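You operate a simulated robot arm through the tools that you are given. There is no shell and no other tool.

You run a simulated two-armed robot. Do the job below in one go: nothing can be reset, and whatever is moved stays where it is left.

JOB
Pack the fruit named on the pack slip into the cell tray.
Fine: take it from the ripening box; shut the lid and slide the vent shut; the other fruit stays; bruise nothing.

It is judged by the outcome, as a careful person would: the job done as asked, and still so three seconds after it is handed in. It fails if anything else is knocked over, pushed out of place, dropped, spilled or broken. Lids that push on must go on centred and level and be pressed home; caps that screw on are set level and turned clockwise until they are tight.

ROBOT AND FRAMES
Two 7-joint arms with two-finger grippers on one trunk that stands fixed in place. Base frame: the origin is at the foot of the trunk, x ahead of it, y to its left, z up. Readings come in mm, degrees, newtons and seconds.
The left shoulder is at [50, 191, 1182], the right one opposite. With the tool pointing down near the work surface each hand reaches from about 100 to 720 mm from the base axis, measured 20 degrees to its own side. Payload 2.69 kg a hand.
Tool frame (each hand has its own): the origin (TCP) lies between the finger pads and is the grasp point; the fingertips stand 20 mm ahead of it; z points along the fingers, y is the line along which they close. The gripper opens to 100 mm; its body begins 63 mm behind the TCP.
Orientation is told as [roll, pitch, yaw] about the base's x, y, z axes, in that order, counted from this pose: with the fingers straight down and closing along the base's y, the tool's x points along the base's -x, its y along +y and its z along -z.

CONTROLS
- The arms move only by the tool apply_moves. It takes "left_increments", "right_increments" or both (then of equal length, played together; a hand with none holds still); each is a list of rows, each a list of 7 numbers: the closure, from 0 (fully open) to 1 (shut), then the shift along the base's x, y, z in cm, then the turn, a rotation vector about the base's x, y, z in degrees. In form: [[gripper, tx, ty, tz, rx, ry, rz], ...]. A call has 1 to 20 rows; each row shifts and turns the commanded pose from where the row before left it. Rows are played at 5 a second. More than 50 mm and 8.6 degrees between two rows, or a gripper value outside its range, and nothing of the call is played. Where a pose cannot be reached the arm comes as near as it can. A force on the tool above 40 N (or 10 N above the force at the start of the call, whichever is more), or a blocked arm, ends the call early, and 0.2 s more pass. The fingers move at their own pace (about 153 mm/s each) and stop on an object; they squeeze with about 29 N. The grip force told is the motor's: it shows also when the fingers shut on nothing. Time passes only in rows, and 0.2 s behind the last, so rows that do not move let the fingers close. It gives the time, the measured TCP pose, the force on the tool (base axes), the opening and the grip force at its end, in the units of the frame above (readings bear some noise), with the torque about the TCP (base axes, N m) and any sound that the robot's microphone picked up.
- Cameras (640 x 400 px; columns grow to the right, rows downward): "scene" is now at [109, -33.8, 1390.2]; the picture's right is [-0.52, -0.85, 0.00], its down [-0.19, 0.12, -0.97] and it looks along [0.83, -0.51, -0.22] (base axes); focal length 214 px, centre (320, 200). "left" rides on the left gripper at [70, 19, -99] in its tool frame; the picture's right is [-0.26, 0.97, 0.00], its down [-0.75, -0.20, -0.63] and it looks along [-0.61, -0.16, 0.78] (tool axes); focal length 230 px, centre (320, 200). "right" rides on the right gripper at [70, -18, -99] in its tool frame; the picture's right is [0.26, 0.97, 0.00], its down [-0.75, 0.20, -0.63] and it looks along [-0.61, 0.16, 0.78] (tool axes); focal length 230 px, centre (320, 200). There is no depth. A picture from a camera that has moved, and an enlarged one, comes with that camera's place and axes in the base frame and with its lens. The place of the scene camera against the robot may be out by one fixed shift of up to 18 mm in any direction.
- capture(camera): a new picture of that camera. No time passes.
- lift_body(by): slides the trunk up (or, below 0, down) by that many mm; the arms and the scene camera ride with it, the base frame stays. It gives what a move gives, with no picture.
- turn_head(pan, tilt): turns the head with the scene camera to pan (to the left, within 80 degrees either way) and tilt (down, from -29 to 69), counted from straight ahead of the robot. It gives what a move gives.
- enlarge(camera, box): a new picture of the part [left, top, right, bottom] of that camera's present view, enlarged. No time passes.
- job_done(): hands the job in; it is judged then, once.

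Nothing tells you positions but the pictures and the camera data. Unless the task says otherwise, let go and move clear before handing in.

The tools are called as a command line: name --argument value ..., lists and objects as JSON in quotes. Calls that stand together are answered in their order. apply_moves: Moves the arms, as the interface text tells. Its arguments: {"type":"object","properties":{"left_increments":{"type":"array"},"right_increments":{"type":"array"}},"required":[]} The other tools are called the same way: lift_body (by) moves the trunk up or down; turn_head (pan, tilt) turns the head that bears the scene camera; capture (camera) takes a picture; enlarge (camera, box) takes an enlarged picture of a part of a camera's view; job_done () hands the job in.

At the start:

```text
clock: 0.0
left_ee_pos: [307.5, -11.2, 1384.7]
left_tcp_rot: [-0.1, 0.0, 0.0]
left_contact_force: [0.0, -0.3, 0.0]
left_moment: [0.0, -0.02, -0.03]
left_width: 100.2
left_gripper_force: 0.0
right_ee_pos: [296.8, -420.3, 1441.5]
right_tcp_rot: [0.1, -0.1, 0.1]
right_contact_force: [0.1, 0.4, -0.3]
right_moment: [-0.02, -0.01, 0.01]
right_width: 100.2
right_gripper_force: 0.0
trunk travel left (down, up): [-240.0, 83.0]
head pan, tilt (commanded): [-31.2, 12.8]
```

scene: 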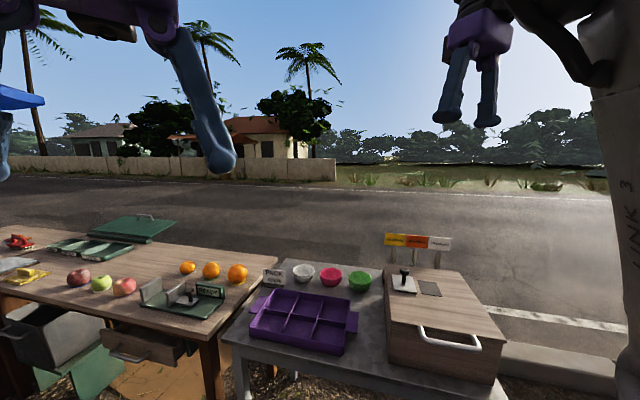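
right: 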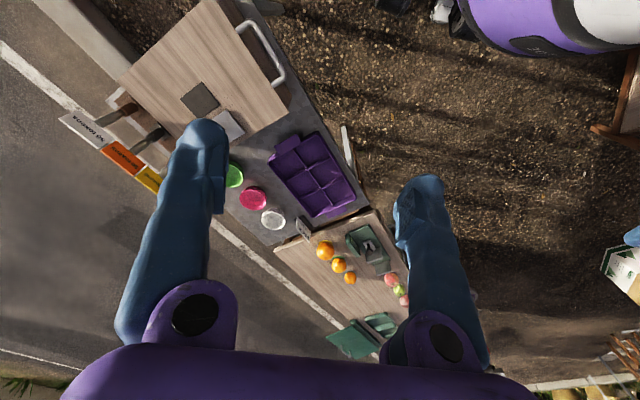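
left: 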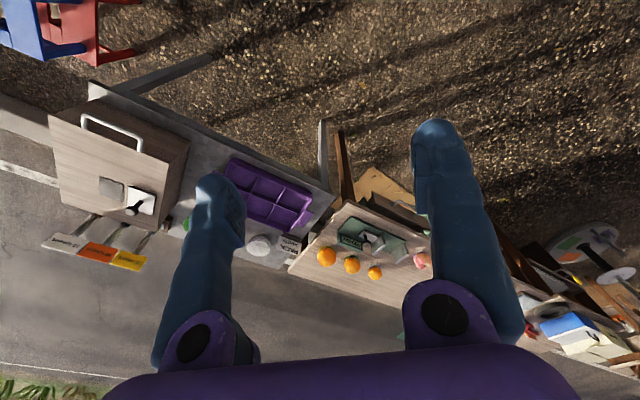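

I see two tables: a wooden one with apples, oranges and a green scale, and a grey one with a purple cell tray, three bowls and a wooden ripening box with a handled lid and a vent slider. First I'll look closer to read the slip and the box labels.

enlarge --camera "scene" --box '[220, 220, 380, 320]'

enlarge --camera "scene" --box '[370, 220, 530, 320]'

enlarge --camera "scene" --box '[360, 270, 520, 390]'

enlarge --camera "scene" --box '[40, 240, 260, 370]'

```text
4.00 times, centred on (300, 270) of scene
camera zoom: at [109.0, -33.8, 1390.2], right [-0.52, -0.85, 0.0], down [-0.19, 0.12, -0.97], along [0.83, -0.51, -0.22], focal length 858 px, centre (400, -80)
```

zoom: 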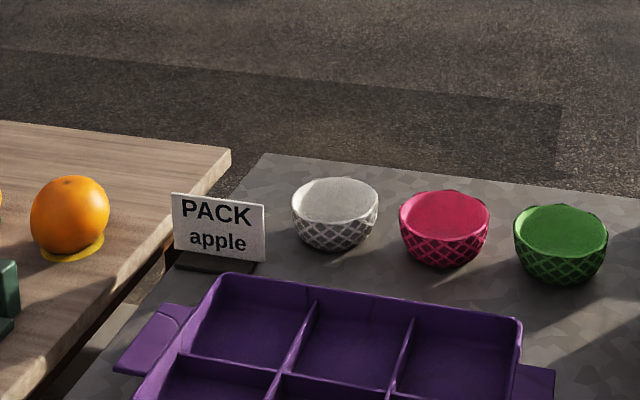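

```text
4.00 times, centred on (450, 270) of scene
camera zoom: at [109.0, -33.8, 1390.2], right [-0.52, -0.85, 0.0], down [-0.19, 0.12, -0.97], along [0.83, -0.51, -0.22], focal length 858 px, centre (-200, -80)
```

zoom: 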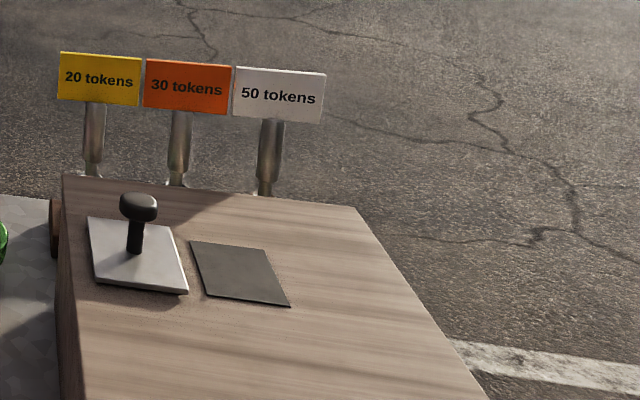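

```text
3.33 times, centred on (440, 330) of scene
camera zoom: at [109.0, -33.8, 1390.2], right [-0.52, -0.85, 0.0], down [-0.19, 0.12, -0.97], along [0.83, -0.51, -0.22], focal length 715 px, centre (-80, -233)
```

zoom: 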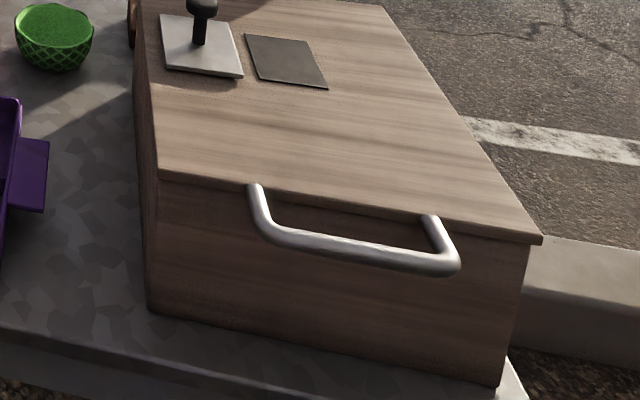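

```text
2.91 times, centred on (150, 305) of scene
camera zoom: at [109.0, -33.8, 1390.2], right [-0.52, -0.85, 0.0], down [-0.19, 0.12, -0.97], along [0.83, -0.51, -0.22], focal length 624 px, centre (814, -106)
```

zoom: 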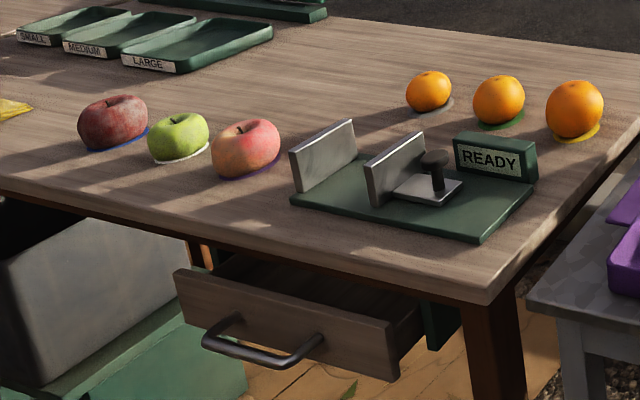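

The pack slip says "apple". I'll turn the head to get a better view of the box and the grey table, and take wrist pictures for triangulating.

turn_head --pan -45 --tilt 35

enlarge --camera "left" --box '[30, 70, 350, 290]'

enlarge --camera "right" --box '[60, 0, 380, 240]'

capture --camera "scene"

```text
clock: 0.9
left_ee_pos: [308.0, -10.8, 1387.1]
left_tcp_rot: [-0.1, 0.0, 0.0]
left_contact_force: [0.0, 0.2, 0.9]
left_moment: [0.0, 0.0, -0.01]
left_width: 99.9
left_gripper_force: 0.1
right_ee_pos: [296.2, -420.0, 1440.7]
right_tcp_rot: [0.4, 0.0, -0.1]
right_contact_force: [-0.6, -0.1, -0.2]
right_moment: [-0.01, -0.01, 0.02]
right_width: 99.7
right_gripper_force: 0.0
trunk travel left (down, up): [-240.0, 83.0]
head pan, tilt (commanded): [-45.0, 35.0]
```

```text
1.82 times, centred on (190, 180) of left
camera zoom: at [239.9, 8.3, 1485.0], right [0.26, 0.97, 0.0], down [0.75, -0.2, 0.63], along [0.61, -0.16, -0.78], focal length 418 px, centre (556, 236)
```

zoom: 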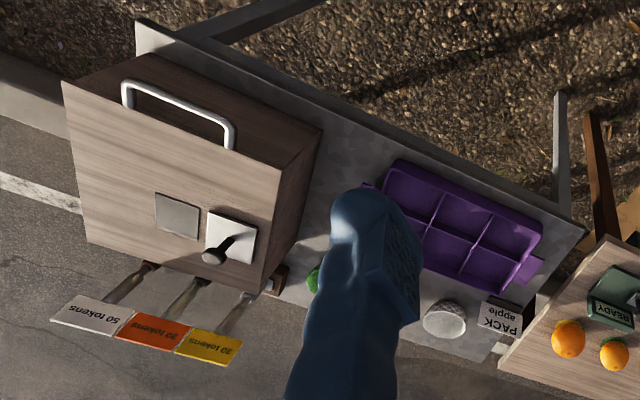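

```text
1.67 times, centred on (220, 120) of right
camera zoom: at [227.4, -439.7, 1541.0], right [-0.26, 0.97, 0.0], down [0.75, 0.2, 0.63], along [0.61, 0.17, -0.78], focal length 384 px, centre (487, 333)
```

zoom: 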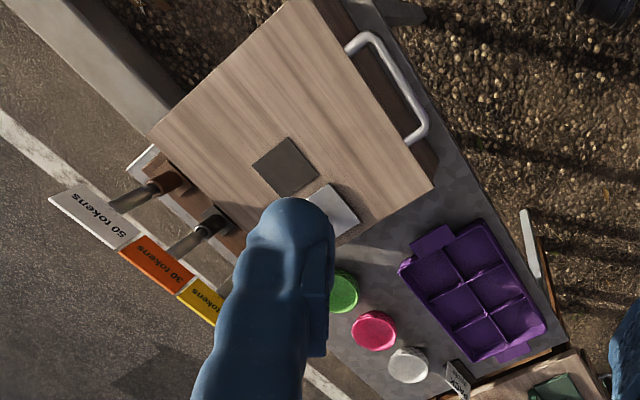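

```text
taken
camera scene: at [101.2, -43.3, 1371.9], right [-0.63, -0.78, 0.0], down [-0.32, 0.26, -0.91], along [0.71, -0.57, -0.41], focal length 214 px, centre (320, 200)
```

scene: 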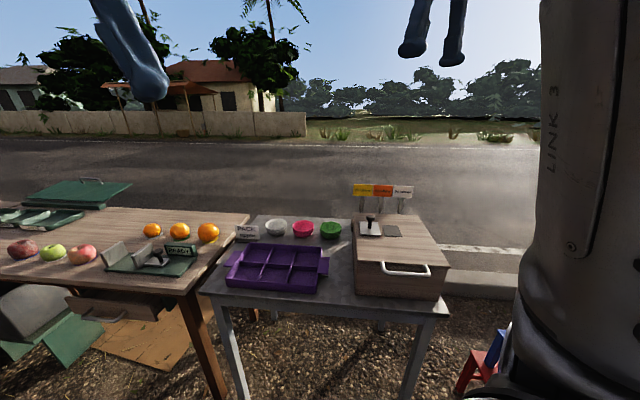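

The head was still turning, so I take the view again once it has settled.

turn_head --pan -45 --tilt 35

capture --camera "scene"

```text
clock: 1.5
left_ee_pos: [307.8, -10.7, 1385.0]
left_tcp_rot: [-0.1, 0.1, 0.0]
left_contact_force: [-0.7, 0.3, 1.0]
left_moment: [0.03, 0.01, 0.01]
left_width: 100.3
left_gripper_force: 0.0
right_ee_pos: [296.0, -420.3, 1440.1]
right_tcp_rot: [0.3, 0.0, -0.1]
right_contact_force: [0.0, -0.7, 0.4]
right_moment: [-0.03, -0.02, -0.02]
right_width: 100.1
right_gripper_force: 0.0
trunk travel left (down, up): [-240.0, 83.0]
head pan, tilt (commanded): [-45.0, 35.0]
```

```text
taken
camera scene: at [101.1, -43.5, 1371.9], right [-0.63, -0.78, 0.0], down [-0.32, 0.26, -0.91], along [0.71, -0.57, -0.41], focal length 214 px, centre (320, 200)
```

scene: 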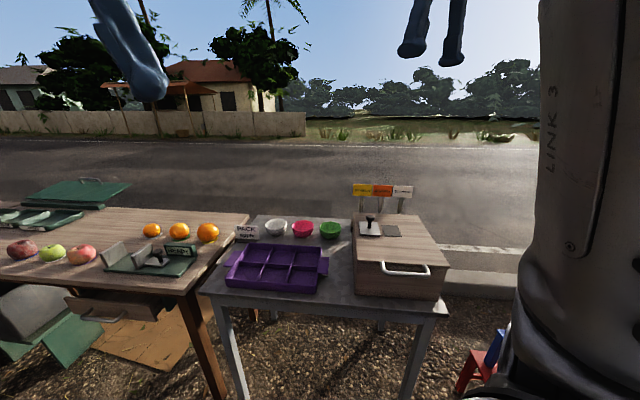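

turn_head --pan -50 --tilt 55

capture --camera "scene"

```text
clock: 2.3
left_ee_pos: [308.1, -10.0, 1385.9]
left_tcp_rot: [-0.1, -0.1, 0.0]
left_contact_force: [0.3, 0.4, -0.1]
left_moment: [-0.01, -0.01, -0.01]
left_width: 100.0
left_gripper_force: 0.0
right_ee_pos: [295.7, -420.4, 1440.9]
right_tcp_rot: [0.3, 0.0, -0.1]
right_contact_force: [-0.4, -0.7, -0.2]
right_moment: [0.02, -0.02, -0.01]
right_width: 99.7
right_gripper_force: 0.1
trunk travel left (down, up): [-240.0, 83.0]
head pan, tilt (commanded): [-50.0, 55.0]
```

```text
taken
camera scene: at [100.9, -43.8, 1371.9], right [-0.63, -0.77, 0.0], down [-0.32, 0.26, -0.91], along [0.71, -0.58, -0.41], focal length 214 px, centre (320, 200)
```

scene: 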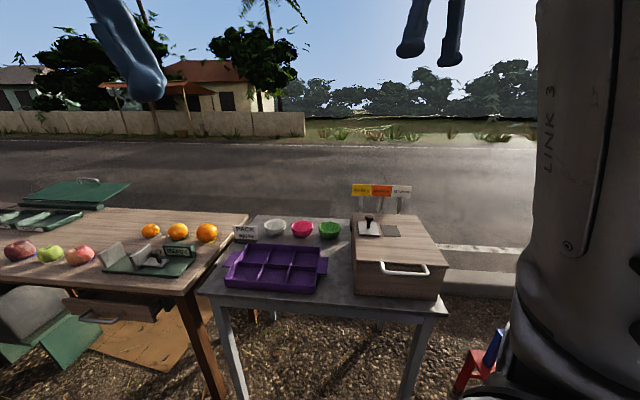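

The table top seems to be at z≈765. The box lid top is at z≈940 and turned 45°, with its handle bar near (315,-536,935) and the vent knob near (524,-630). The head looks blocked by the right arm, so I ease it back and bring the right hand nearer the box for a close look.

turn_head --pan -37 --tilt 22

apply_moves --right_increments '[[0, 1.0, -1.0, -2.5, 0, 0, -5], [0, 1.0, -1.0, -2.5, 0, 0, -5], [0, 1.0, -1.0, -2.5, 0, 0, -5], [0, 1.0, -1.0, -2.5, 0, 0, -5], [0, 1.0, -1.0, -2.5, 0, 0, -5], [0, 1.0, -1.0, -2.5, 0, 0, -5], [0, 1.0, -1.0, -2.5, 0, 0, -5], [0, 1.0, -1.0, -2.5, 0, 0, -5], [0, 1.0, -1.0, -2.5, 0, 0, -5]]'

capture --camera "right"

turn_head --pan -48 --tilt 40

capture --camera "scene"

```text
clock: 3.3
left_ee_pos: [309.5, -12.0, 1385.8]
left_tcp_rot: [-0.1, 0.0, 0.0]
left_contact_force: [0.2, -0.2, 0.0]
left_moment: [-0.01, 0.05, 0.01]
left_width: 100.0
left_gripper_force: 0.0
right_ee_pos: [295.9, -418.7, 1441.5]
right_tcp_rot: [-0.1, -0.1, 0.0]
right_contact_force: [-0.6, -0.4, -0.3]
right_moment: [0.01, 0.01, 0.02]
right_width: 99.8
right_gripper_force: 0.1
trunk travel left (down, up): [-240.0, 83.0]
head pan, tilt (commanded): [-37.0, 22.0]
```

```text
clock: 5.3
left_ee_pos: [308.5, -10.7, 1386.6]
left_tcp_rot: [0.0, -0.1, 0.1]
left_contact_force: [0.9, -0.4, -0.4]
left_moment: [0.01, -0.01, -0.01]
left_width: 100.1
left_gripper_force: 0.1
right_ee_pos: [387.6, -509.1, 1217.9]
right_tcp_rot: [0.0, 0.0, -45.1]
right_contact_force: [0.2, -0.1, -0.4]
right_moment: [0.01, -0.01, 0.01]
right_width: 99.9
right_gripper_force: 0.1
trunk travel left (down, up): [-240.0, 83.0]
head pan, tilt (commanded): [-37.0, 22.0]
```

```text
taken
camera right: at [324.9, -472.5, 1317.2], right [0.5, 0.86, 0.0], down [0.67, -0.39, 0.63], along [0.54, -0.32, -0.78], focal length 230 px, centre (320, 200)
```

right: 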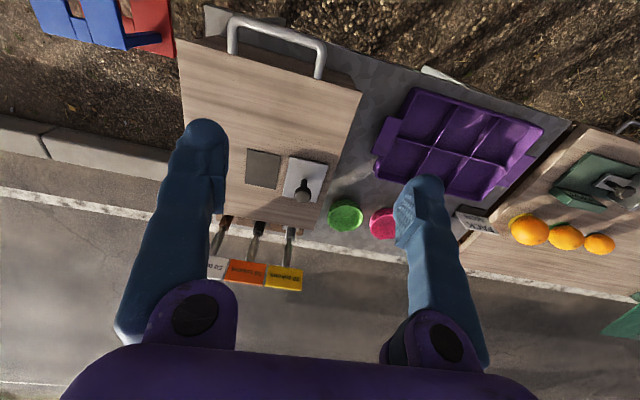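

```text
clock: 6.1
left_ee_pos: [308.2, -9.7, 1386.6]
left_tcp_rot: [-0.1, -0.1, 0.0]
left_contact_force: [-0.9, -0.3, 0.3]
left_moment: [-0.05, -0.02, 0.0]
left_width: 99.8
left_gripper_force: 0.0
right_ee_pos: [385.7, -506.9, 1217.9]
right_tcp_rot: [0.0, 0.1, -45.0]
right_contact_force: [-0.2, -0.4, -0.6]
right_moment: [0.0, -0.01, -0.01]
right_width: 100.1
right_gripper_force: 0.0
trunk travel left (down, up): [-240.0, 83.0]
head pan, tilt (commanded): [-48.0, 40.0]
```

```text
taken
camera scene: at [86.3, -48.6, 1347.2], right [-0.74, -0.67, 0.0], down [-0.43, 0.48, -0.77], along [0.51, -0.57, -0.64], focal length 214 px, centre (320, 200)
```

scene: 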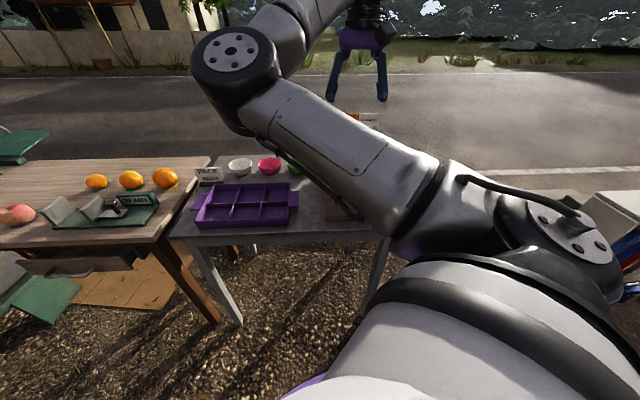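

enlarge --camera "right" --box '[170, 10, 390, 150]'

enlarge --camera "right" --box '[200, 130, 400, 290]'

enlarge --camera "right" --box '[360, 70, 600, 220]'

```text
2.86 times, centred on (280, 80) of right
camera zoom: at [324.3, -471.9, 1318.0], right [0.5, 0.87, 0.0], down [0.67, -0.39, 0.63], along [0.55, -0.32, -0.78], focal length 657 px, centre (434, 543)
```

zoom: 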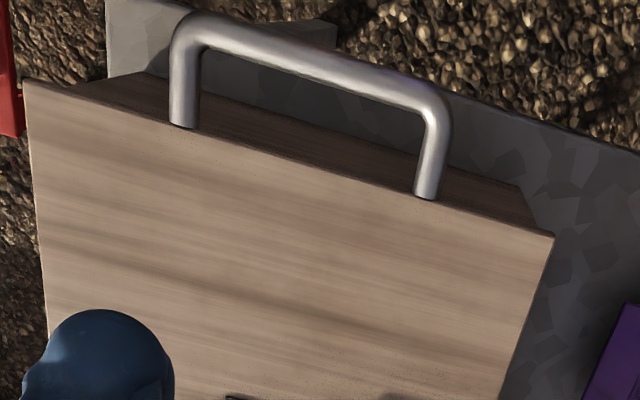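

```text
2.50 times, centred on (300, 210) of right
camera zoom: at [324.3, -471.9, 1318.0], right [0.5, 0.87, 0.0], down [0.67, -0.39, 0.63], along [0.55, -0.32, -0.78], focal length 575 px, centre (370, 175)
```

zoom: 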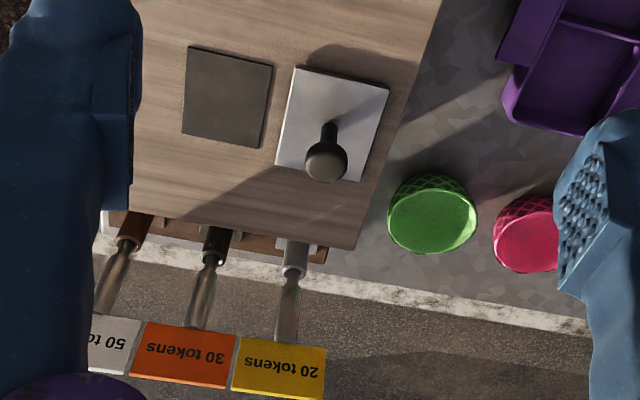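

```text
2.67 times, centred on (480, 145) of right
camera zoom: at [324.3, -471.9, 1318.0], right [0.5, 0.87, 0.0], down [0.67, -0.39, 0.63], along [0.55, -0.32, -0.78], focal length 614 px, centre (-107, 347)
```

zoom: 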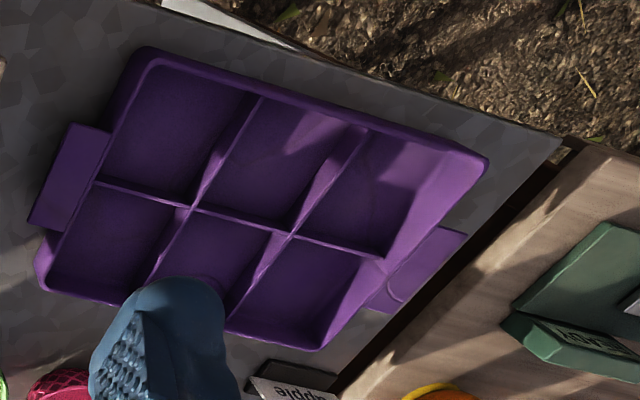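

The lid is about 267 × 305 mm, with its handle bar at roughly (313,-531,938). The bar is about 13 mm thick and runs along (0.71,0.71). I'll turn the hand 90° so the fingers can straddle the bar, staying high for now, and check that the arm can do it.

apply_moves --right_increments '[[0, -0.6, 0, 0, 0, 0, 8.2], [0, -0.6, 0, 0, 0, 0, 8.2], [0, -0.6, 0, 0, 0, 0, 8.2], [0, -0.6, 0, 0, 0, 0, 8.2], [0, -0.6, 0, 0, 0, 0, 8.2], [0, -0.6, 0, 0, 0, 0, 8.2], [0, -0.6, 0, 0, 0, 0, 8.2], [0, -0.6, 0, 0, 0, 0, 8.2], [0, -0.6, 0, 0, 0, 0, 8.2], [0, -0.6, 0, 0, 0, 0, 8.2], [0, -0.6, 0, 0, 0, 0, 8.0]]'

capture --camera "scene"

capture --camera "right"

```text
clock: 8.5
left_ee_pos: [308.2, -12.0, 1386.3]
left_tcp_rot: [-0.2, 0.0, -0.1]
left_contact_force: [-0.6, 0.0, -0.1]
left_moment: [0.01, 0.0, 0.0]
left_width: 99.8
left_gripper_force: 0.1
right_ee_pos: [320.4, -509.6, 1217.6]
right_tcp_rot: [0.0, 0.0, 45.0]
right_contact_force: [0.4, 0.5, -0.6]
right_moment: [-0.01, 0.0, -0.01]
right_width: 100.1
right_gripper_force: 0.0
trunk travel left (down, up): [-240.0, 83.0]
head pan, tilt (commanded): [-48.0, 40.0]
```

```text
taken
camera scene: at [86.0, -48.6, 1347.1], right [-0.74, -0.67, 0.0], down [-0.43, 0.48, -0.77], along [0.51, -0.57, -0.64], focal length 214 px, centre (320, 200)
```

scene: 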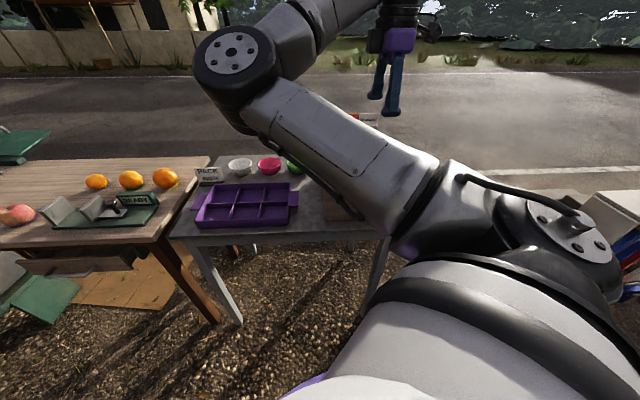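

```text
taken
camera right: at [284.5, -572.0, 1317.2], right [-0.87, 0.5, 0.0], down [0.39, 0.67, 0.63], along [0.32, 0.55, -0.78], focal length 230 px, centre (320, 200)
```

right: 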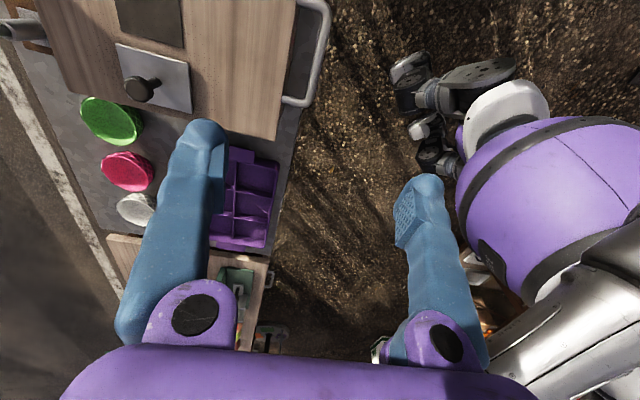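

The 90° turn works. Next I raise the trunk for the lid's high arc, then tilt the hand and bring it in front of and above the handle.

lift_body --by 80

apply_moves --right_increments '[[0.4, -1.0, 0.5, -4.0, -5.66, -5.66, 0], [0.4, -1.0, 0.5, -4.0, -5.66, -5.66, 0], [0.4, -1.0, 0.5, -4.0, -5.66, -5.66, 0], [0.4, -1.0, 0.5, -4.0, -5.66, -5.66, 0], [0.4, -1.0, 0.5, -4.0, -5.66, -5.66, 0], [0.4, -0.6, 0.3, -4.0, 0, 0, 0]]'

capture --camera "right"

capture --camera "scene"

```text
clock: 9.7
left_ee_pos: [308.3, -11.3, 1466.3]
left_tcp_rot: [-0.1, 0.1, 0.1]
left_contact_force: [0.8, 0.2, 0.6]
left_moment: [0.02, 0.01, 0.0]
left_width: 99.8
left_gripper_force: 0.1
right_ee_pos: [321.8, -509.2, 1297.1]
right_tcp_rot: [-0.1, 0.1, 45.0]
right_contact_force: [0.1, 0.0, 0.0]
right_moment: [0.02, 0.0, 0.01]
right_width: 100.0
right_gripper_force: 0.1
trunk travel left (down, up): [-320.0, 3.0]
head pan, tilt (commanded): [-48.0, 40.0]
```

```text
clock: 11.1
left_ee_pos: [307.2, -11.8, 1465.9]
left_tcp_rot: [-0.1, 0.0, 0.0]
left_contact_force: [-0.5, 0.7, -0.7]
left_moment: [-0.02, -0.02, 0.01]
left_width: 100.0
left_gripper_force: 0.1
right_ee_pos: [306.8, -522.4, 1060.6]
right_tcp_rot: [-40.0, 0.0, 44.9]
right_contact_force: [-0.2, -0.8, 0.4]
right_moment: [0.03, 0.0, 0.0]
right_width: 60.1
right_gripper_force: 0.1
right hand out of reach, approached as far as the arm can: row 4, 5
trunk travel left (down, up): [-320.0, 3.0]
head pan, tilt (commanded): [-48.0, 40.0]
```

```text
taken
camera right: at [223.1, -537.6, 1150.3], right [-0.71, 0.34, -0.62], down [0.14, 0.93, 0.35], along [0.7, 0.16, -0.7], focal length 230 px, centre (320, 200)
```

right: 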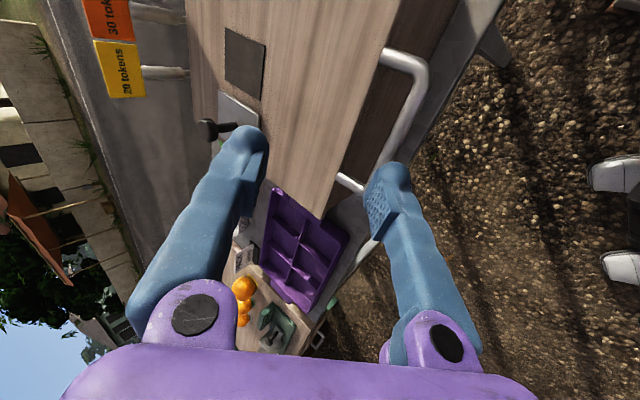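

```text
taken
camera scene: at [85.9, -49.1, 1427.3], right [-0.74, -0.67, 0.0], down [-0.43, 0.48, -0.77], along [0.51, -0.57, -0.64], focal length 214 px, centre (320, 200)
```

scene: 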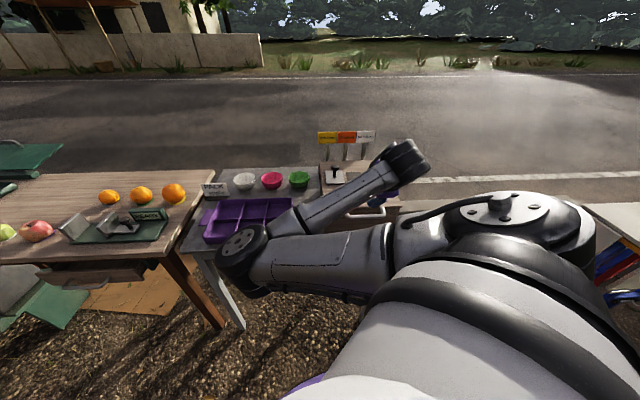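

The hand is at the right tilt above the handle. Now I check exactly where the bar sits against the fingers before going down.

enlarge --camera "right" --box '[300, 20, 460, 220]'

```text
2.00 times, centred on (380, 120) of right
camera zoom: at [223.1, -537.6, 1150.3], right [-0.71, 0.34, -0.62], down [0.14, 0.93, 0.35], along [0.7, 0.16, -0.7], focal length 460 px, centre (200, 360)
```

zoom: 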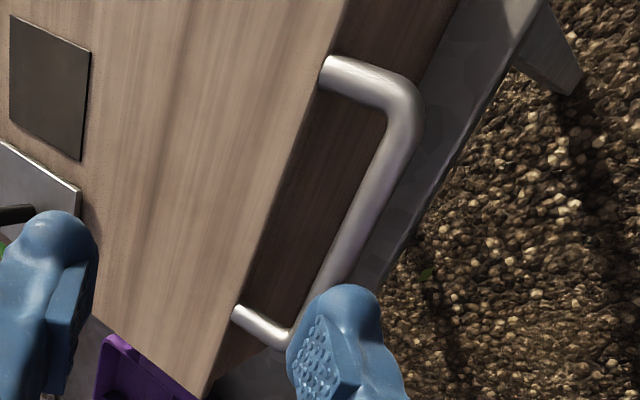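

apply_moves --right_increments '[[0.4, 0.1, -0.15, -2.0, 0, 0, 0], [0.4, 0.1, -0.15, -2.0, 0, 0, 0], [0.4, 0.1, -0.15, -2.0, 0, 0, 0], [0.4, 0.1, -0.15, -1.5, 0, 0, 0]]'

capture --camera "right"

capture --camera "scene"

```text
clock: 11.9
left_ee_pos: [308.4, -11.2, 1466.4]
left_tcp_rot: [-0.1, 0.0, 0.0]
left_contact_force: [-1.0, -0.2, -0.1]
left_moment: [0.04, -0.02, -0.03]
left_width: 99.7
left_gripper_force: 0.0
right_ee_pos: [353.4, -527.8, 1051.0]
right_tcp_rot: [-47.7, -8.2, 45.2]
right_contact_force: [-0.5, 0.0, -0.7]
right_moment: [-0.04, -0.04, 0.02]
right_width: 60.0
right_gripper_force: 0.0
trunk travel left (down, up): [-320.0, 3.0]
head pan, tilt (commanded): [-48.0, 40.0]
stopped in row 4 (right hand): the arm was blocked; the commanded pose is now the measured one
```

```text
taken
camera right: at [253.6, -542.2, 1121.3], right [-0.57, 0.35, -0.75], down [0.07, 0.92, 0.38], along [0.82, 0.16, -0.55], focal length 230 px, centre (320, 200)
```

right: 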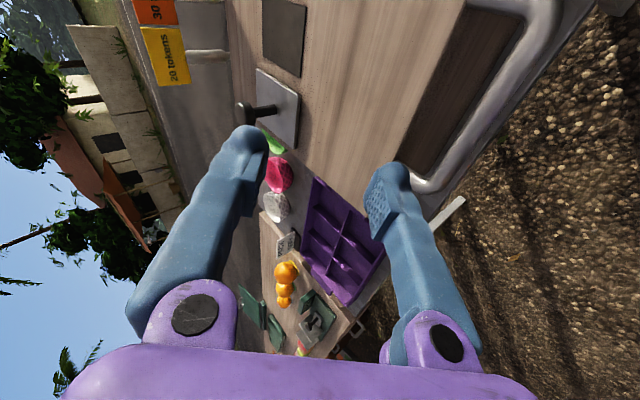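

```text
taken
camera scene: at [86.0, -48.9, 1427.1], right [-0.74, -0.67, 0.0], down [-0.43, 0.48, -0.77], along [0.51, -0.57, -0.64], focal length 214 px, centre (320, 200)
```

scene: 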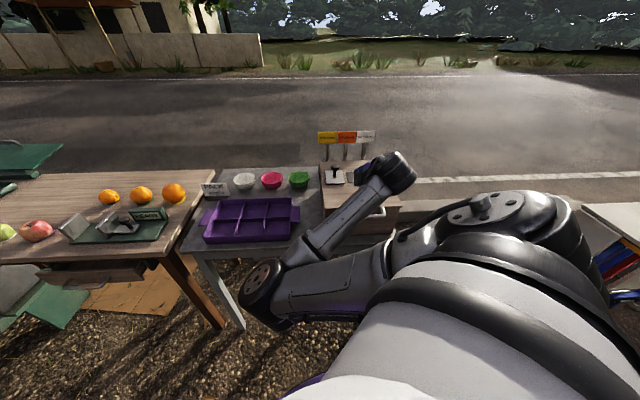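

The arm is blocked: with this tilt it folds too close to its own shoulder. Before I pick another way to hold the handle, I want the finger and palm dimensions, so I look at the left gripper with the head camera.

turn_head --pan 10 --tilt -10

capture --camera "scene"

```text
clock: 13.2
left_ee_pos: [307.9, -11.9, 1465.7]
left_tcp_rot: [-0.1, 0.0, 0.0]
left_contact_force: [0.4, -0.2, 0.1]
left_moment: [0.0, 0.0, 0.0]
left_width: 100.1
left_gripper_force: 0.1
right_ee_pos: [352.4, -527.5, 1049.2]
right_tcp_rot: [-47.9, -8.1, 45.1]
right_contact_force: [1.2, 0.3, -0.9]
right_moment: [0.01, -0.06, 0.01]
right_width: 60.1
right_gripper_force: 0.0
trunk travel left (down, up): [-320.0, 3.0]
head pan, tilt (commanded): [10.0, -10.0]
```

```text
taken
camera scene: at [112.4, 29.2, 1506.0], right [0.17, -0.98, 0.0], down [0.17, 0.03, -0.98], along [0.97, 0.17, 0.17], focal length 214 px, centre (320, 200)
```

scene: 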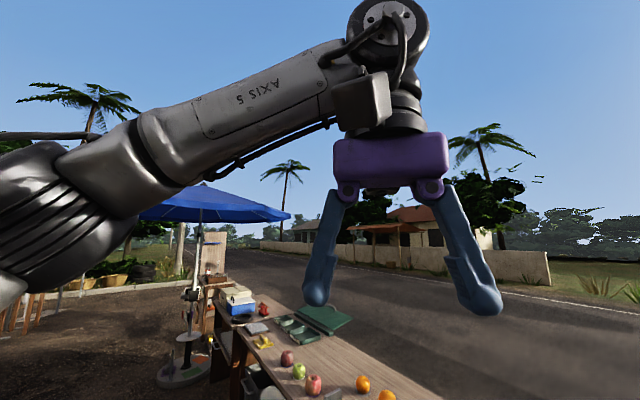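

enlarge --camera "scene" --box '[290, 110, 530, 320]'

enlarge --camera "scene" --box '[230, 290, 420, 400]'

```text
1.90 times, centred on (410, 215) of scene
camera zoom: at [112.4, 29.2, 1506.0], right [0.17, -0.98, 0.0], down [0.17, 0.03, -0.98], along [0.97, 0.17, 0.17], focal length 408 px, centre (149, 171)
```

zoom: 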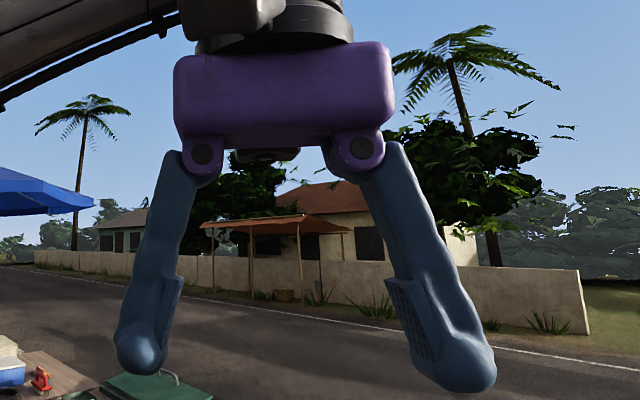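

```text
3.37 times, centred on (325, 345) of scene
camera zoom: at [112.4, 29.2, 1506.0], right [0.17, -0.98, 0.0], down [0.17, 0.03, -0.98], along [0.97, 0.17, 0.17], focal length 722 px, centre (303, -288)
```

zoom: 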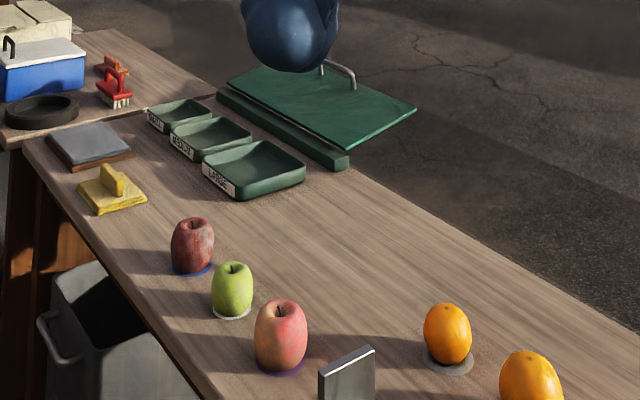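

The fingers turn out to be only about 21 mm thick, so they fit the 35 mm gap behind the bar and I can use a much smaller tilt. I back up, straighten the hand to about 18° off vertical above the handle, and check again.

apply_moves --right_increments '[[0.4, 0, 0, 3.0, -5.73, 5.73, 0], [0.4, -0.5, -0.2, 2.0, 5.3, 5.3, 0], [0.4, -0.7, -0.2, 2.0, 5.3, 5.3, 0], [0.4, -0.7, -0.2, 2.0, 5.3, 5.3, 0], [0.4, -0.7, -0.2, 2.0, 5.3, 5.3, 0], [0.4, -0.7, -0.1, 0, 0, 0, 0]]'

turn_head --pan -48 --tilt 40

capture --camera "right"

capture --camera "scene"

```text
clock: 14.6
left_ee_pos: [308.5, -10.0, 1466.2]
left_tcp_rot: [0.0, 0.0, -0.1]
left_contact_force: [0.1, -0.8, 1.3]
left_moment: [-0.01, 0.01, 0.0]
left_width: 100.1
left_gripper_force: 0.1
right_ee_pos: [320.6, -536.0, 1157.9]
right_tcp_rot: [-17.5, -0.1, 45.2]
right_contact_force: [0.6, 0.1, -0.3]
right_moment: [-0.01, 0.0, -0.02]
right_width: 60.3
right_gripper_force: 0.1
trunk travel left (down, up): [-320.0, 3.0]
head pan, tilt (commanded): [10.0, -10.0]
```

```text
clock: 15.9
left_ee_pos: [308.0, -10.4, 1466.0]
left_tcp_rot: [-0.1, 0.0, 0.0]
left_contact_force: [-1.3, -0.2, 0.0]
left_moment: [0.0, 0.01, -0.05]
left_width: 99.6
left_gripper_force: 0.1
right_ee_pos: [321.5, -534.2, 1158.2]
right_tcp_rot: [-17.6, -0.1, 45.1]
right_contact_force: [-0.1, 0.8, -0.4]
right_moment: [0.01, 0.01, 0.02]
right_width: 59.8
right_gripper_force: 0.1
trunk travel left (down, up): [-320.0, 3.0]
head pan, tilt (commanded): [-48.0, 40.0]
```

```text
taken
camera right: at [263.9, -576.1, 1259.7], right [-0.83, 0.47, -0.29], down [0.26, 0.8, 0.54], along [0.49, 0.38, -0.79], focal length 230 px, centre (320, 200)
```

right: 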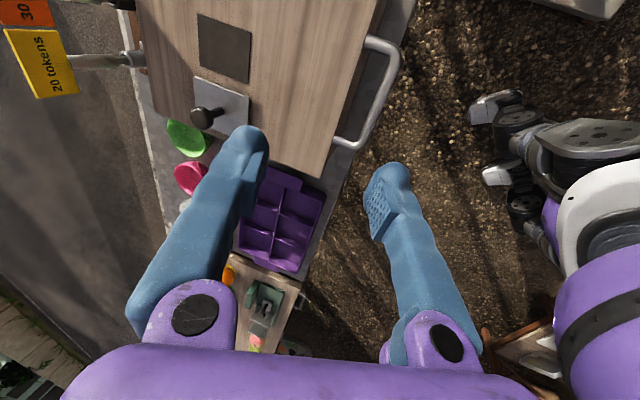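

```text
taken
camera scene: at [86.2, -48.5, 1427.2], right [-0.74, -0.67, 0.0], down [-0.43, 0.48, -0.77], along [0.51, -0.57, -0.64], focal length 214 px, centre (320, 200)
```

scene: 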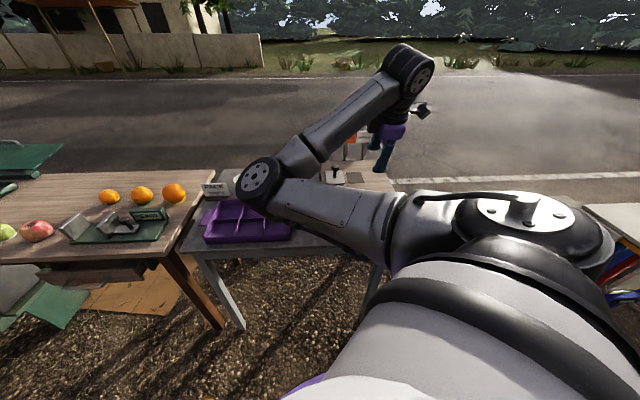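

enlarge --camera "right" --box '[280, 20, 440, 120]'

```text
4.00 times, centred on (360, 70) of right
camera zoom: at [263.9, -576.1, 1259.7], right [-0.83, 0.47, -0.29], down [0.26, 0.8, 0.54], along [0.49, 0.38, -0.79], focal length 920 px, centre (160, 720)
```

zoom: 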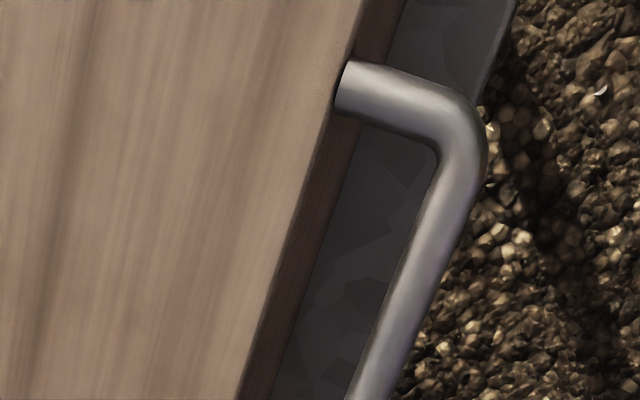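

apply_moves --right_increments '[[0.6, -0.51, 0.46, -2.9, 0, 0, 0], [0.62, -0.51, 0.46, -2.9, 0, 0, 0], [0.62, -0.51, 0.46, -2.9, 0, 0, 0], [0.62, -0.51, 0.46, -2.9, 0, 0, 0], [0.62, -0.51, 0.46, -2.9, 0, 0, 0]]'

capture --camera "right"

enlarge --camera "right" --box '[220, 40, 480, 240]'

```text
clock: 17.1
left_ee_pos: [308.3, -9.8, 1465.6]
left_tcp_rot: [-0.1, 0.0, 0.1]
left_contact_force: [-0.3, -0.1, -0.2]
left_moment: [-0.04, -0.02, -0.03]
left_width: 99.9
left_gripper_force: 0.1
right_ee_pos: [295.4, -511.0, 1013.6]
right_tcp_rot: [-17.5, -0.1, 45.2]
right_contact_force: [0.5, -0.3, 0.0]
right_moment: [0.01, -0.04, -0.01]
right_width: 38.0
right_gripper_force: 0.1
trunk travel left (down, up): [-320.0, 3.0]
head pan, tilt (commanded): [-48.0, 40.0]
```

```text
taken
camera right: at [237.4, -553.1, 1114.7], right [-0.83, 0.47, -0.29], down [0.26, 0.8, 0.54], along [0.49, 0.38, -0.79], focal length 230 px, centre (320, 200)
```

right: 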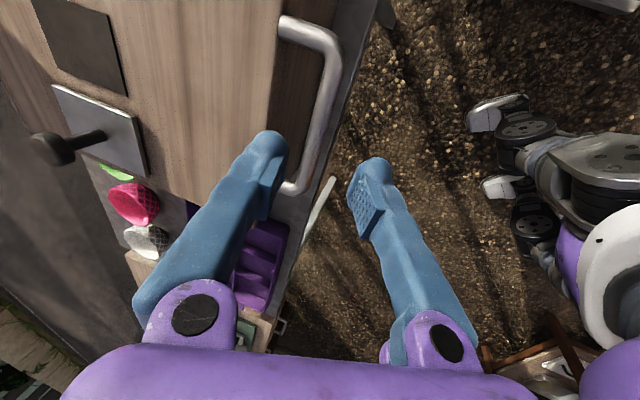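

```text
2.00 times, centred on (350, 140) of right
camera zoom: at [237.4, -553.1, 1114.7], right [-0.83, 0.47, -0.29], down [0.26, 0.8, 0.54], along [0.49, 0.38, -0.79], focal length 460 px, centre (260, 320)
```

zoom: 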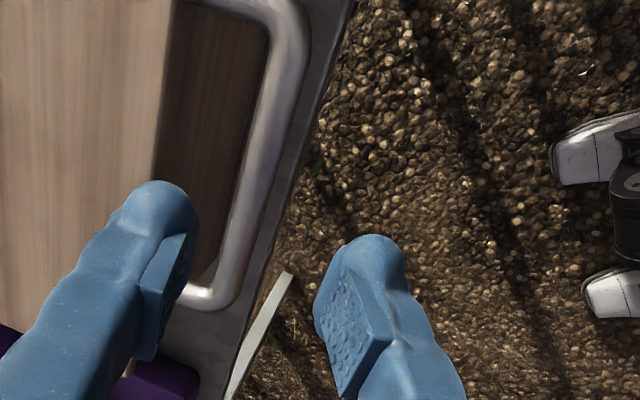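

The bar lies right on the approach line. I narrow the fingers to about 28 mm and slide them over the bar along the tool axis.

apply_moves --right_increments '[[0.72, 0.02, -0.02, 0, 0, 0, 0], [0.72, 0.39, -0.39, -1.72, 0, 0, 0], [0.72, 0.39, -0.39, -1.72, 0, 0, 0], [0.72, 0.39, -0.39, -1.72, 0, 0, 0], [0.72, 0.39, -0.39, -1.72, 0, 0, 0]]'

capture --camera "right"

enlarge --camera "right" --box '[220, 60, 440, 240]'

```text
clock: 18.3
left_ee_pos: [308.9, -11.6, 1464.0]
left_tcp_rot: [0.0, 0.0, 0.0]
left_contact_force: [-0.6, -0.4, 0.3]
left_moment: [-0.04, 0.03, -0.04]
left_width: 99.9
left_gripper_force: 0.1
right_ee_pos: [309.9, -527.4, 945.3]
right_tcp_rot: [-17.6, 0.0, 45.1]
right_contact_force: [1.0, 0.6, 0.5]
right_moment: [0.0, 0.0, -0.02]
right_width: 27.9
right_gripper_force: 0.0
trunk travel left (down, up): [-320.0, 3.0]
head pan, tilt (commanded): [-48.0, 40.0]
```

```text
taken
camera right: at [252.9, -568.9, 1046.1], right [-0.83, 0.47, -0.29], down [0.26, 0.8, 0.54], along [0.49, 0.38, -0.79], focal length 230 px, centre (320, 200)
```

right: 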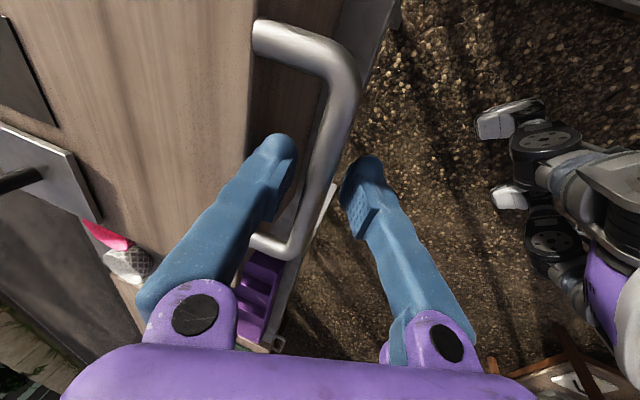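

```text
2.22 times, centred on (330, 150) of right
camera zoom: at [252.9, -568.9, 1046.1], right [-0.83, 0.47, -0.29], down [0.26, 0.8, 0.54], along [0.49, 0.38, -0.79], focal length 511 px, centre (298, 311)
```

zoom: 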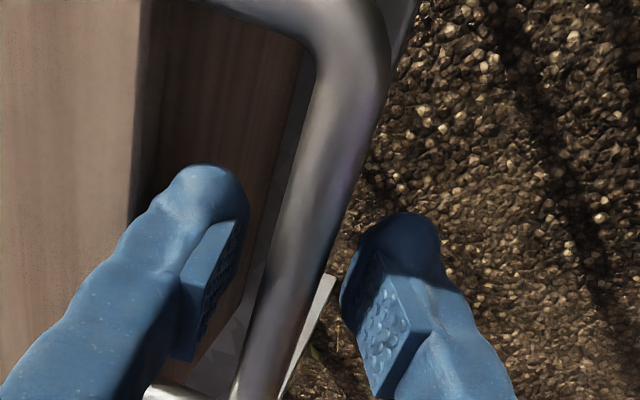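

The bar is between the pads. I close on it and watch the forces.

apply_moves --right_increments '[[0.85, 0, 0, 0, 0, 0, 0], [1.0, 0, 0, 0, 0, 0, 0], [1.0, 0, 0, 0, 0, 0, 0]]'

enlarge --camera "right" --box '[220, 60, 440, 240]'

```text
clock: 19.1
left_ee_pos: [310.3, -13.2, 1466.6]
left_tcp_rot: [0.0, 0.1, 0.1]
left_contact_force: [-1.1, 0.0, -0.3]
left_moment: [0.01, 0.0, -0.01]
left_width: 100.2
left_gripper_force: 0.1
right_ee_pos: [312.5, -530.0, 943.9]
right_tcp_rot: [-17.7, -0.3, 45.4]
right_contact_force: [14.0, -16.5, -0.8]
right_moment: [-0.09, -0.06, 0.43]
right_width: 6.1
right_gripper_force: 34.5
trunk travel left (down, up): [-320.0, 3.0]
head pan, tilt (commanded): [-48.0, 40.0]
```

```text
2.22 times, centred on (330, 150) of right
camera zoom: at [255.0, -570.8, 1045.8], right [-0.83, 0.47, -0.3], down [0.26, 0.8, 0.54], along [0.49, 0.38, -0.79], focal length 511 px, centre (298, 311)
```

zoom: 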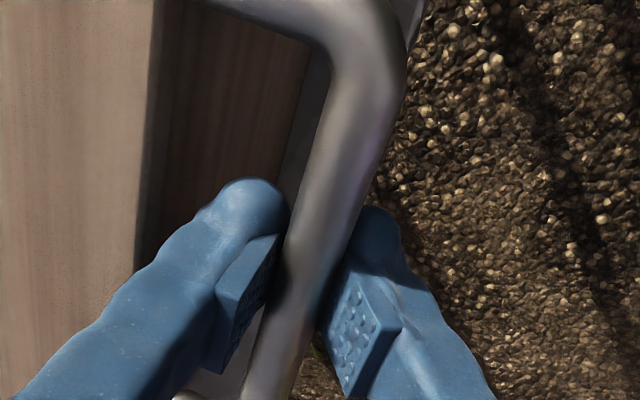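

The grip is firm but the bar pulls the hand about 3.5 mm outward. I shift the command to relieve that, then begin to lift a little along the arc.

apply_moves --right_increments '[[1.0, 0.25, -0.25, 0, 0, 0, 0], [1.0, 0, 0, 0, 0, 0, 0]]'

apply_moves --right_increments '[[1.0, 0, 0, 0.8, 0, 0, 0], [1.0, 0.02, -0.02, 0.8, -0.7, -0.7, 0], [1.0, 0.02, -0.02, 0.8, -0.7, -0.7, 0], [1.0, 0.05, -0.05, 0.8, -0.7, -0.7, 0], [1.0, 0, 0, 0, 0, 0, 0]]'

capture --camera "right"

```text
clock: 19.7
left_ee_pos: [309.2, -10.1, 1465.6]
left_tcp_rot: [-0.2, 0.0, 0.0]
left_contact_force: [-0.9, -0.3, 0.1]
left_moment: [-0.01, -0.02, -0.03]
left_width: 100.1
left_gripper_force: 0.0
right_ee_pos: [312.3, -530.2, 944.2]
right_tcp_rot: [-17.3, -0.3, 45.1]
right_contact_force: [4.8, 1.8, -3.1]
right_moment: [-0.1, 0.16, 0.39]
right_width: 6.3
right_gripper_force: 34.5
trunk travel left (down, up): [-320.0, 3.0]
head pan, tilt (commanded): [-48.0, 40.0]
```

```text
clock: 20.9
left_ee_pos: [308.0, -10.0, 1465.7]
left_tcp_rot: [-0.1, 0.0, -0.1]
left_contact_force: [-0.2, 0.1, -0.7]
left_moment: [0.02, 0.0, 0.01]
left_width: 100.2
left_gripper_force: 0.0
right_ee_pos: [314.1, -531.1, 977.7]
right_tcp_rot: [-20.6, -0.3, 45.3]
right_contact_force: [5.0, 11.0, -2.6]
right_moment: [0.38, -0.28, 0.4]
right_width: 5.9
right_gripper_force: 33.7
trunk travel left (down, up): [-320.0, 3.0]
head pan, tilt (commanded): [-48.0, 40.0]
```

```text
taken
camera right: at [253.1, -569.0, 1077.5], right [-0.82, 0.45, -0.34], down [0.24, 0.82, 0.52], along [0.52, 0.35, -0.78], focal length 230 px, centre (320, 200)
```

right: 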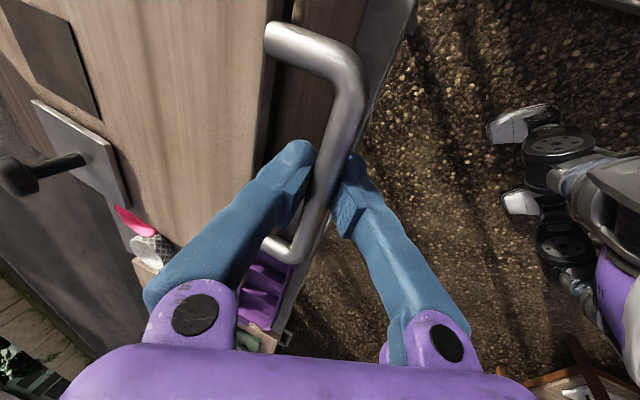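

The lid lifts lightly and the hinge works as expected. I continue along the arc, tilting the hand gradually with it.

apply_moves --right_increments '[[1.0, 0.34, -0.14, 2.37, -1.19, -1.19, 0], [1.0, 0.36, -0.36, 2.33, -1.19, -1.19, 0], [1.0, 0.47, -0.47, 2.29, -1.19, -1.19, 0], [1.0, 0.58, -0.58, 2.24, -1.19, -1.19, 0]]'

capture --camera "right"

```text
clock: 21.9
left_ee_pos: [307.8, -8.9, 1466.8]
left_tcp_rot: [0.0, 0.0, 0.0]
left_contact_force: [0.4, 0.7, 0.4]
left_moment: [0.03, 0.01, 0.0]
left_width: 100.1
left_gripper_force: 0.0
right_ee_pos: [332.9, -548.9, 1070.3]
right_tcp_rot: [-27.4, -0.1, 45.2]
right_contact_force: [2.3, 9.4, -0.4]
right_moment: [0.07, -0.05, 0.22]
right_width: 5.8
right_gripper_force: 33.0
trunk travel left (down, up): [-320.0, 3.0]
head pan, tilt (commanded): [-48.0, 40.0]
```

```text
taken
camera right: at [262.4, -578.5, 1168.5], right [-0.79, 0.42, -0.44], down [0.2, 0.86, 0.47], along [0.58, 0.28, -0.76], focal length 230 px, centre (320, 200)
```

right: 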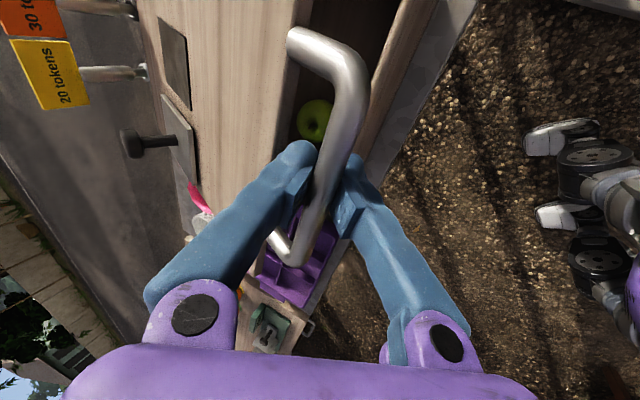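

A green apple shows inside the box. I keep on along the arc.

apply_moves --right_increments '[[1.0, 0.72, -0.66, 2.17, -1.19, -1.19, 0], [1.0, 0.8, -0.8, 2.09, -1.19, -1.19, 0], [1.0, 0.9, -0.9, 2.01, -1.19, -1.19, 0], [1.0, 1.0, -1.0, 1.91, -1.19, -1.19, 0], [1.0, 1.09, -1.09, 1.81, -1.19, -1.19, 0]]'

capture --camera "right"

```text
clock: 23.1
left_ee_pos: [307.8, -12.6, 1465.6]
left_tcp_rot: [0.0, 0.1, 0.0]
left_contact_force: [-0.1, -0.4, 0.3]
left_moment: [0.02, 0.0, 0.0]
left_width: 100.0
left_gripper_force: 0.0
right_ee_pos: [375.9, -594.2, 1166.4]
right_tcp_rot: [-35.6, -0.2, 45.2]
right_contact_force: [-2.4, -8.4, -9.0]
right_moment: [0.05, 0.04, 0.08]
right_width: 6.0
right_gripper_force: 31.2
trunk travel left (down, up): [-320.0, 3.0]
head pan, tilt (commanded): [-48.0, 40.0]
```

```text
taken
camera right: at [297.4, -613.4, 1259.7], right [-0.74, 0.37, -0.56], down [0.16, 0.91, 0.4], along [0.66, 0.2, -0.73], focal length 230 px, centre (320, 200)
```

right: 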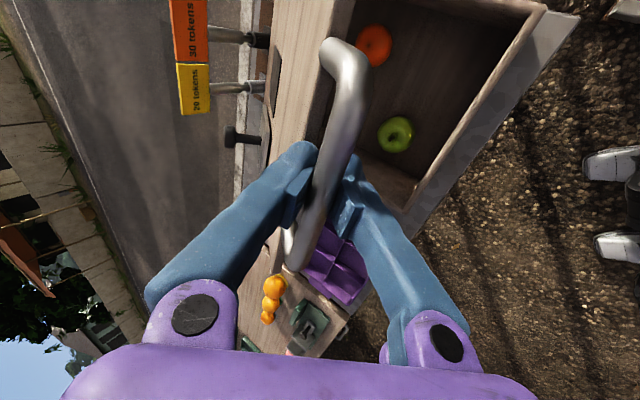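

The box holds a green apple and an orange-coloured fruit. The hinge estimate is slightly corrected now, and I continue up the arc.

apply_moves --right_increments '[[1.0, 1.26, -1.32, 1.35, -1.2, -1.2, 0], [1.0, 1.27, -1.27, 1.54, -1.2, -1.2, 0], [1.0, 1.34, -1.34, 1.42, -1.2, -1.2, 0], [1.0, 1.41, -1.41, 1.28, -1.2, -1.2, 0], [1.0, 1.46, -1.46, 1.13, -1.2, -1.2, 0]]'

capture --camera "right"

```text
clock: 24.3
left_ee_pos: [308.5, -10.5, 1465.3]
left_tcp_rot: [-0.1, 0.0, 0.0]
left_contact_force: [0.3, 0.5, 0.3]
left_moment: [0.01, 0.0, -0.02]
left_width: 100.1
left_gripper_force: 0.1
right_ee_pos: [443.4, -660.4, 1236.0]
right_tcp_rot: [-44.2, -0.1, 45.2]
right_contact_force: [-0.4, 1.7, -3.5]
right_moment: [0.01, -0.08, 0.0]
right_width: 0.1
right_gripper_force: 30.0
trunk travel left (down, up): [-320.0, 3.0]
head pan, tilt (commanded): [-48.0, 40.0]
```

```text
taken
camera right: at [356.0, -671.8, 1320.7], right [-0.67, 0.3, -0.67], down [0.11, 0.94, 0.31], along [0.73, 0.13, -0.67], focal length 230 px, centre (320, 200)
```

right: 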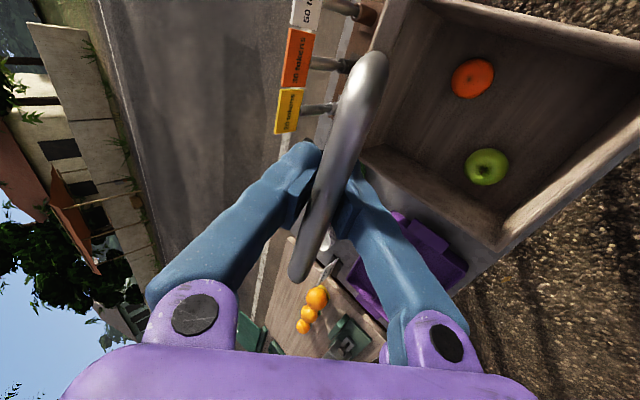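

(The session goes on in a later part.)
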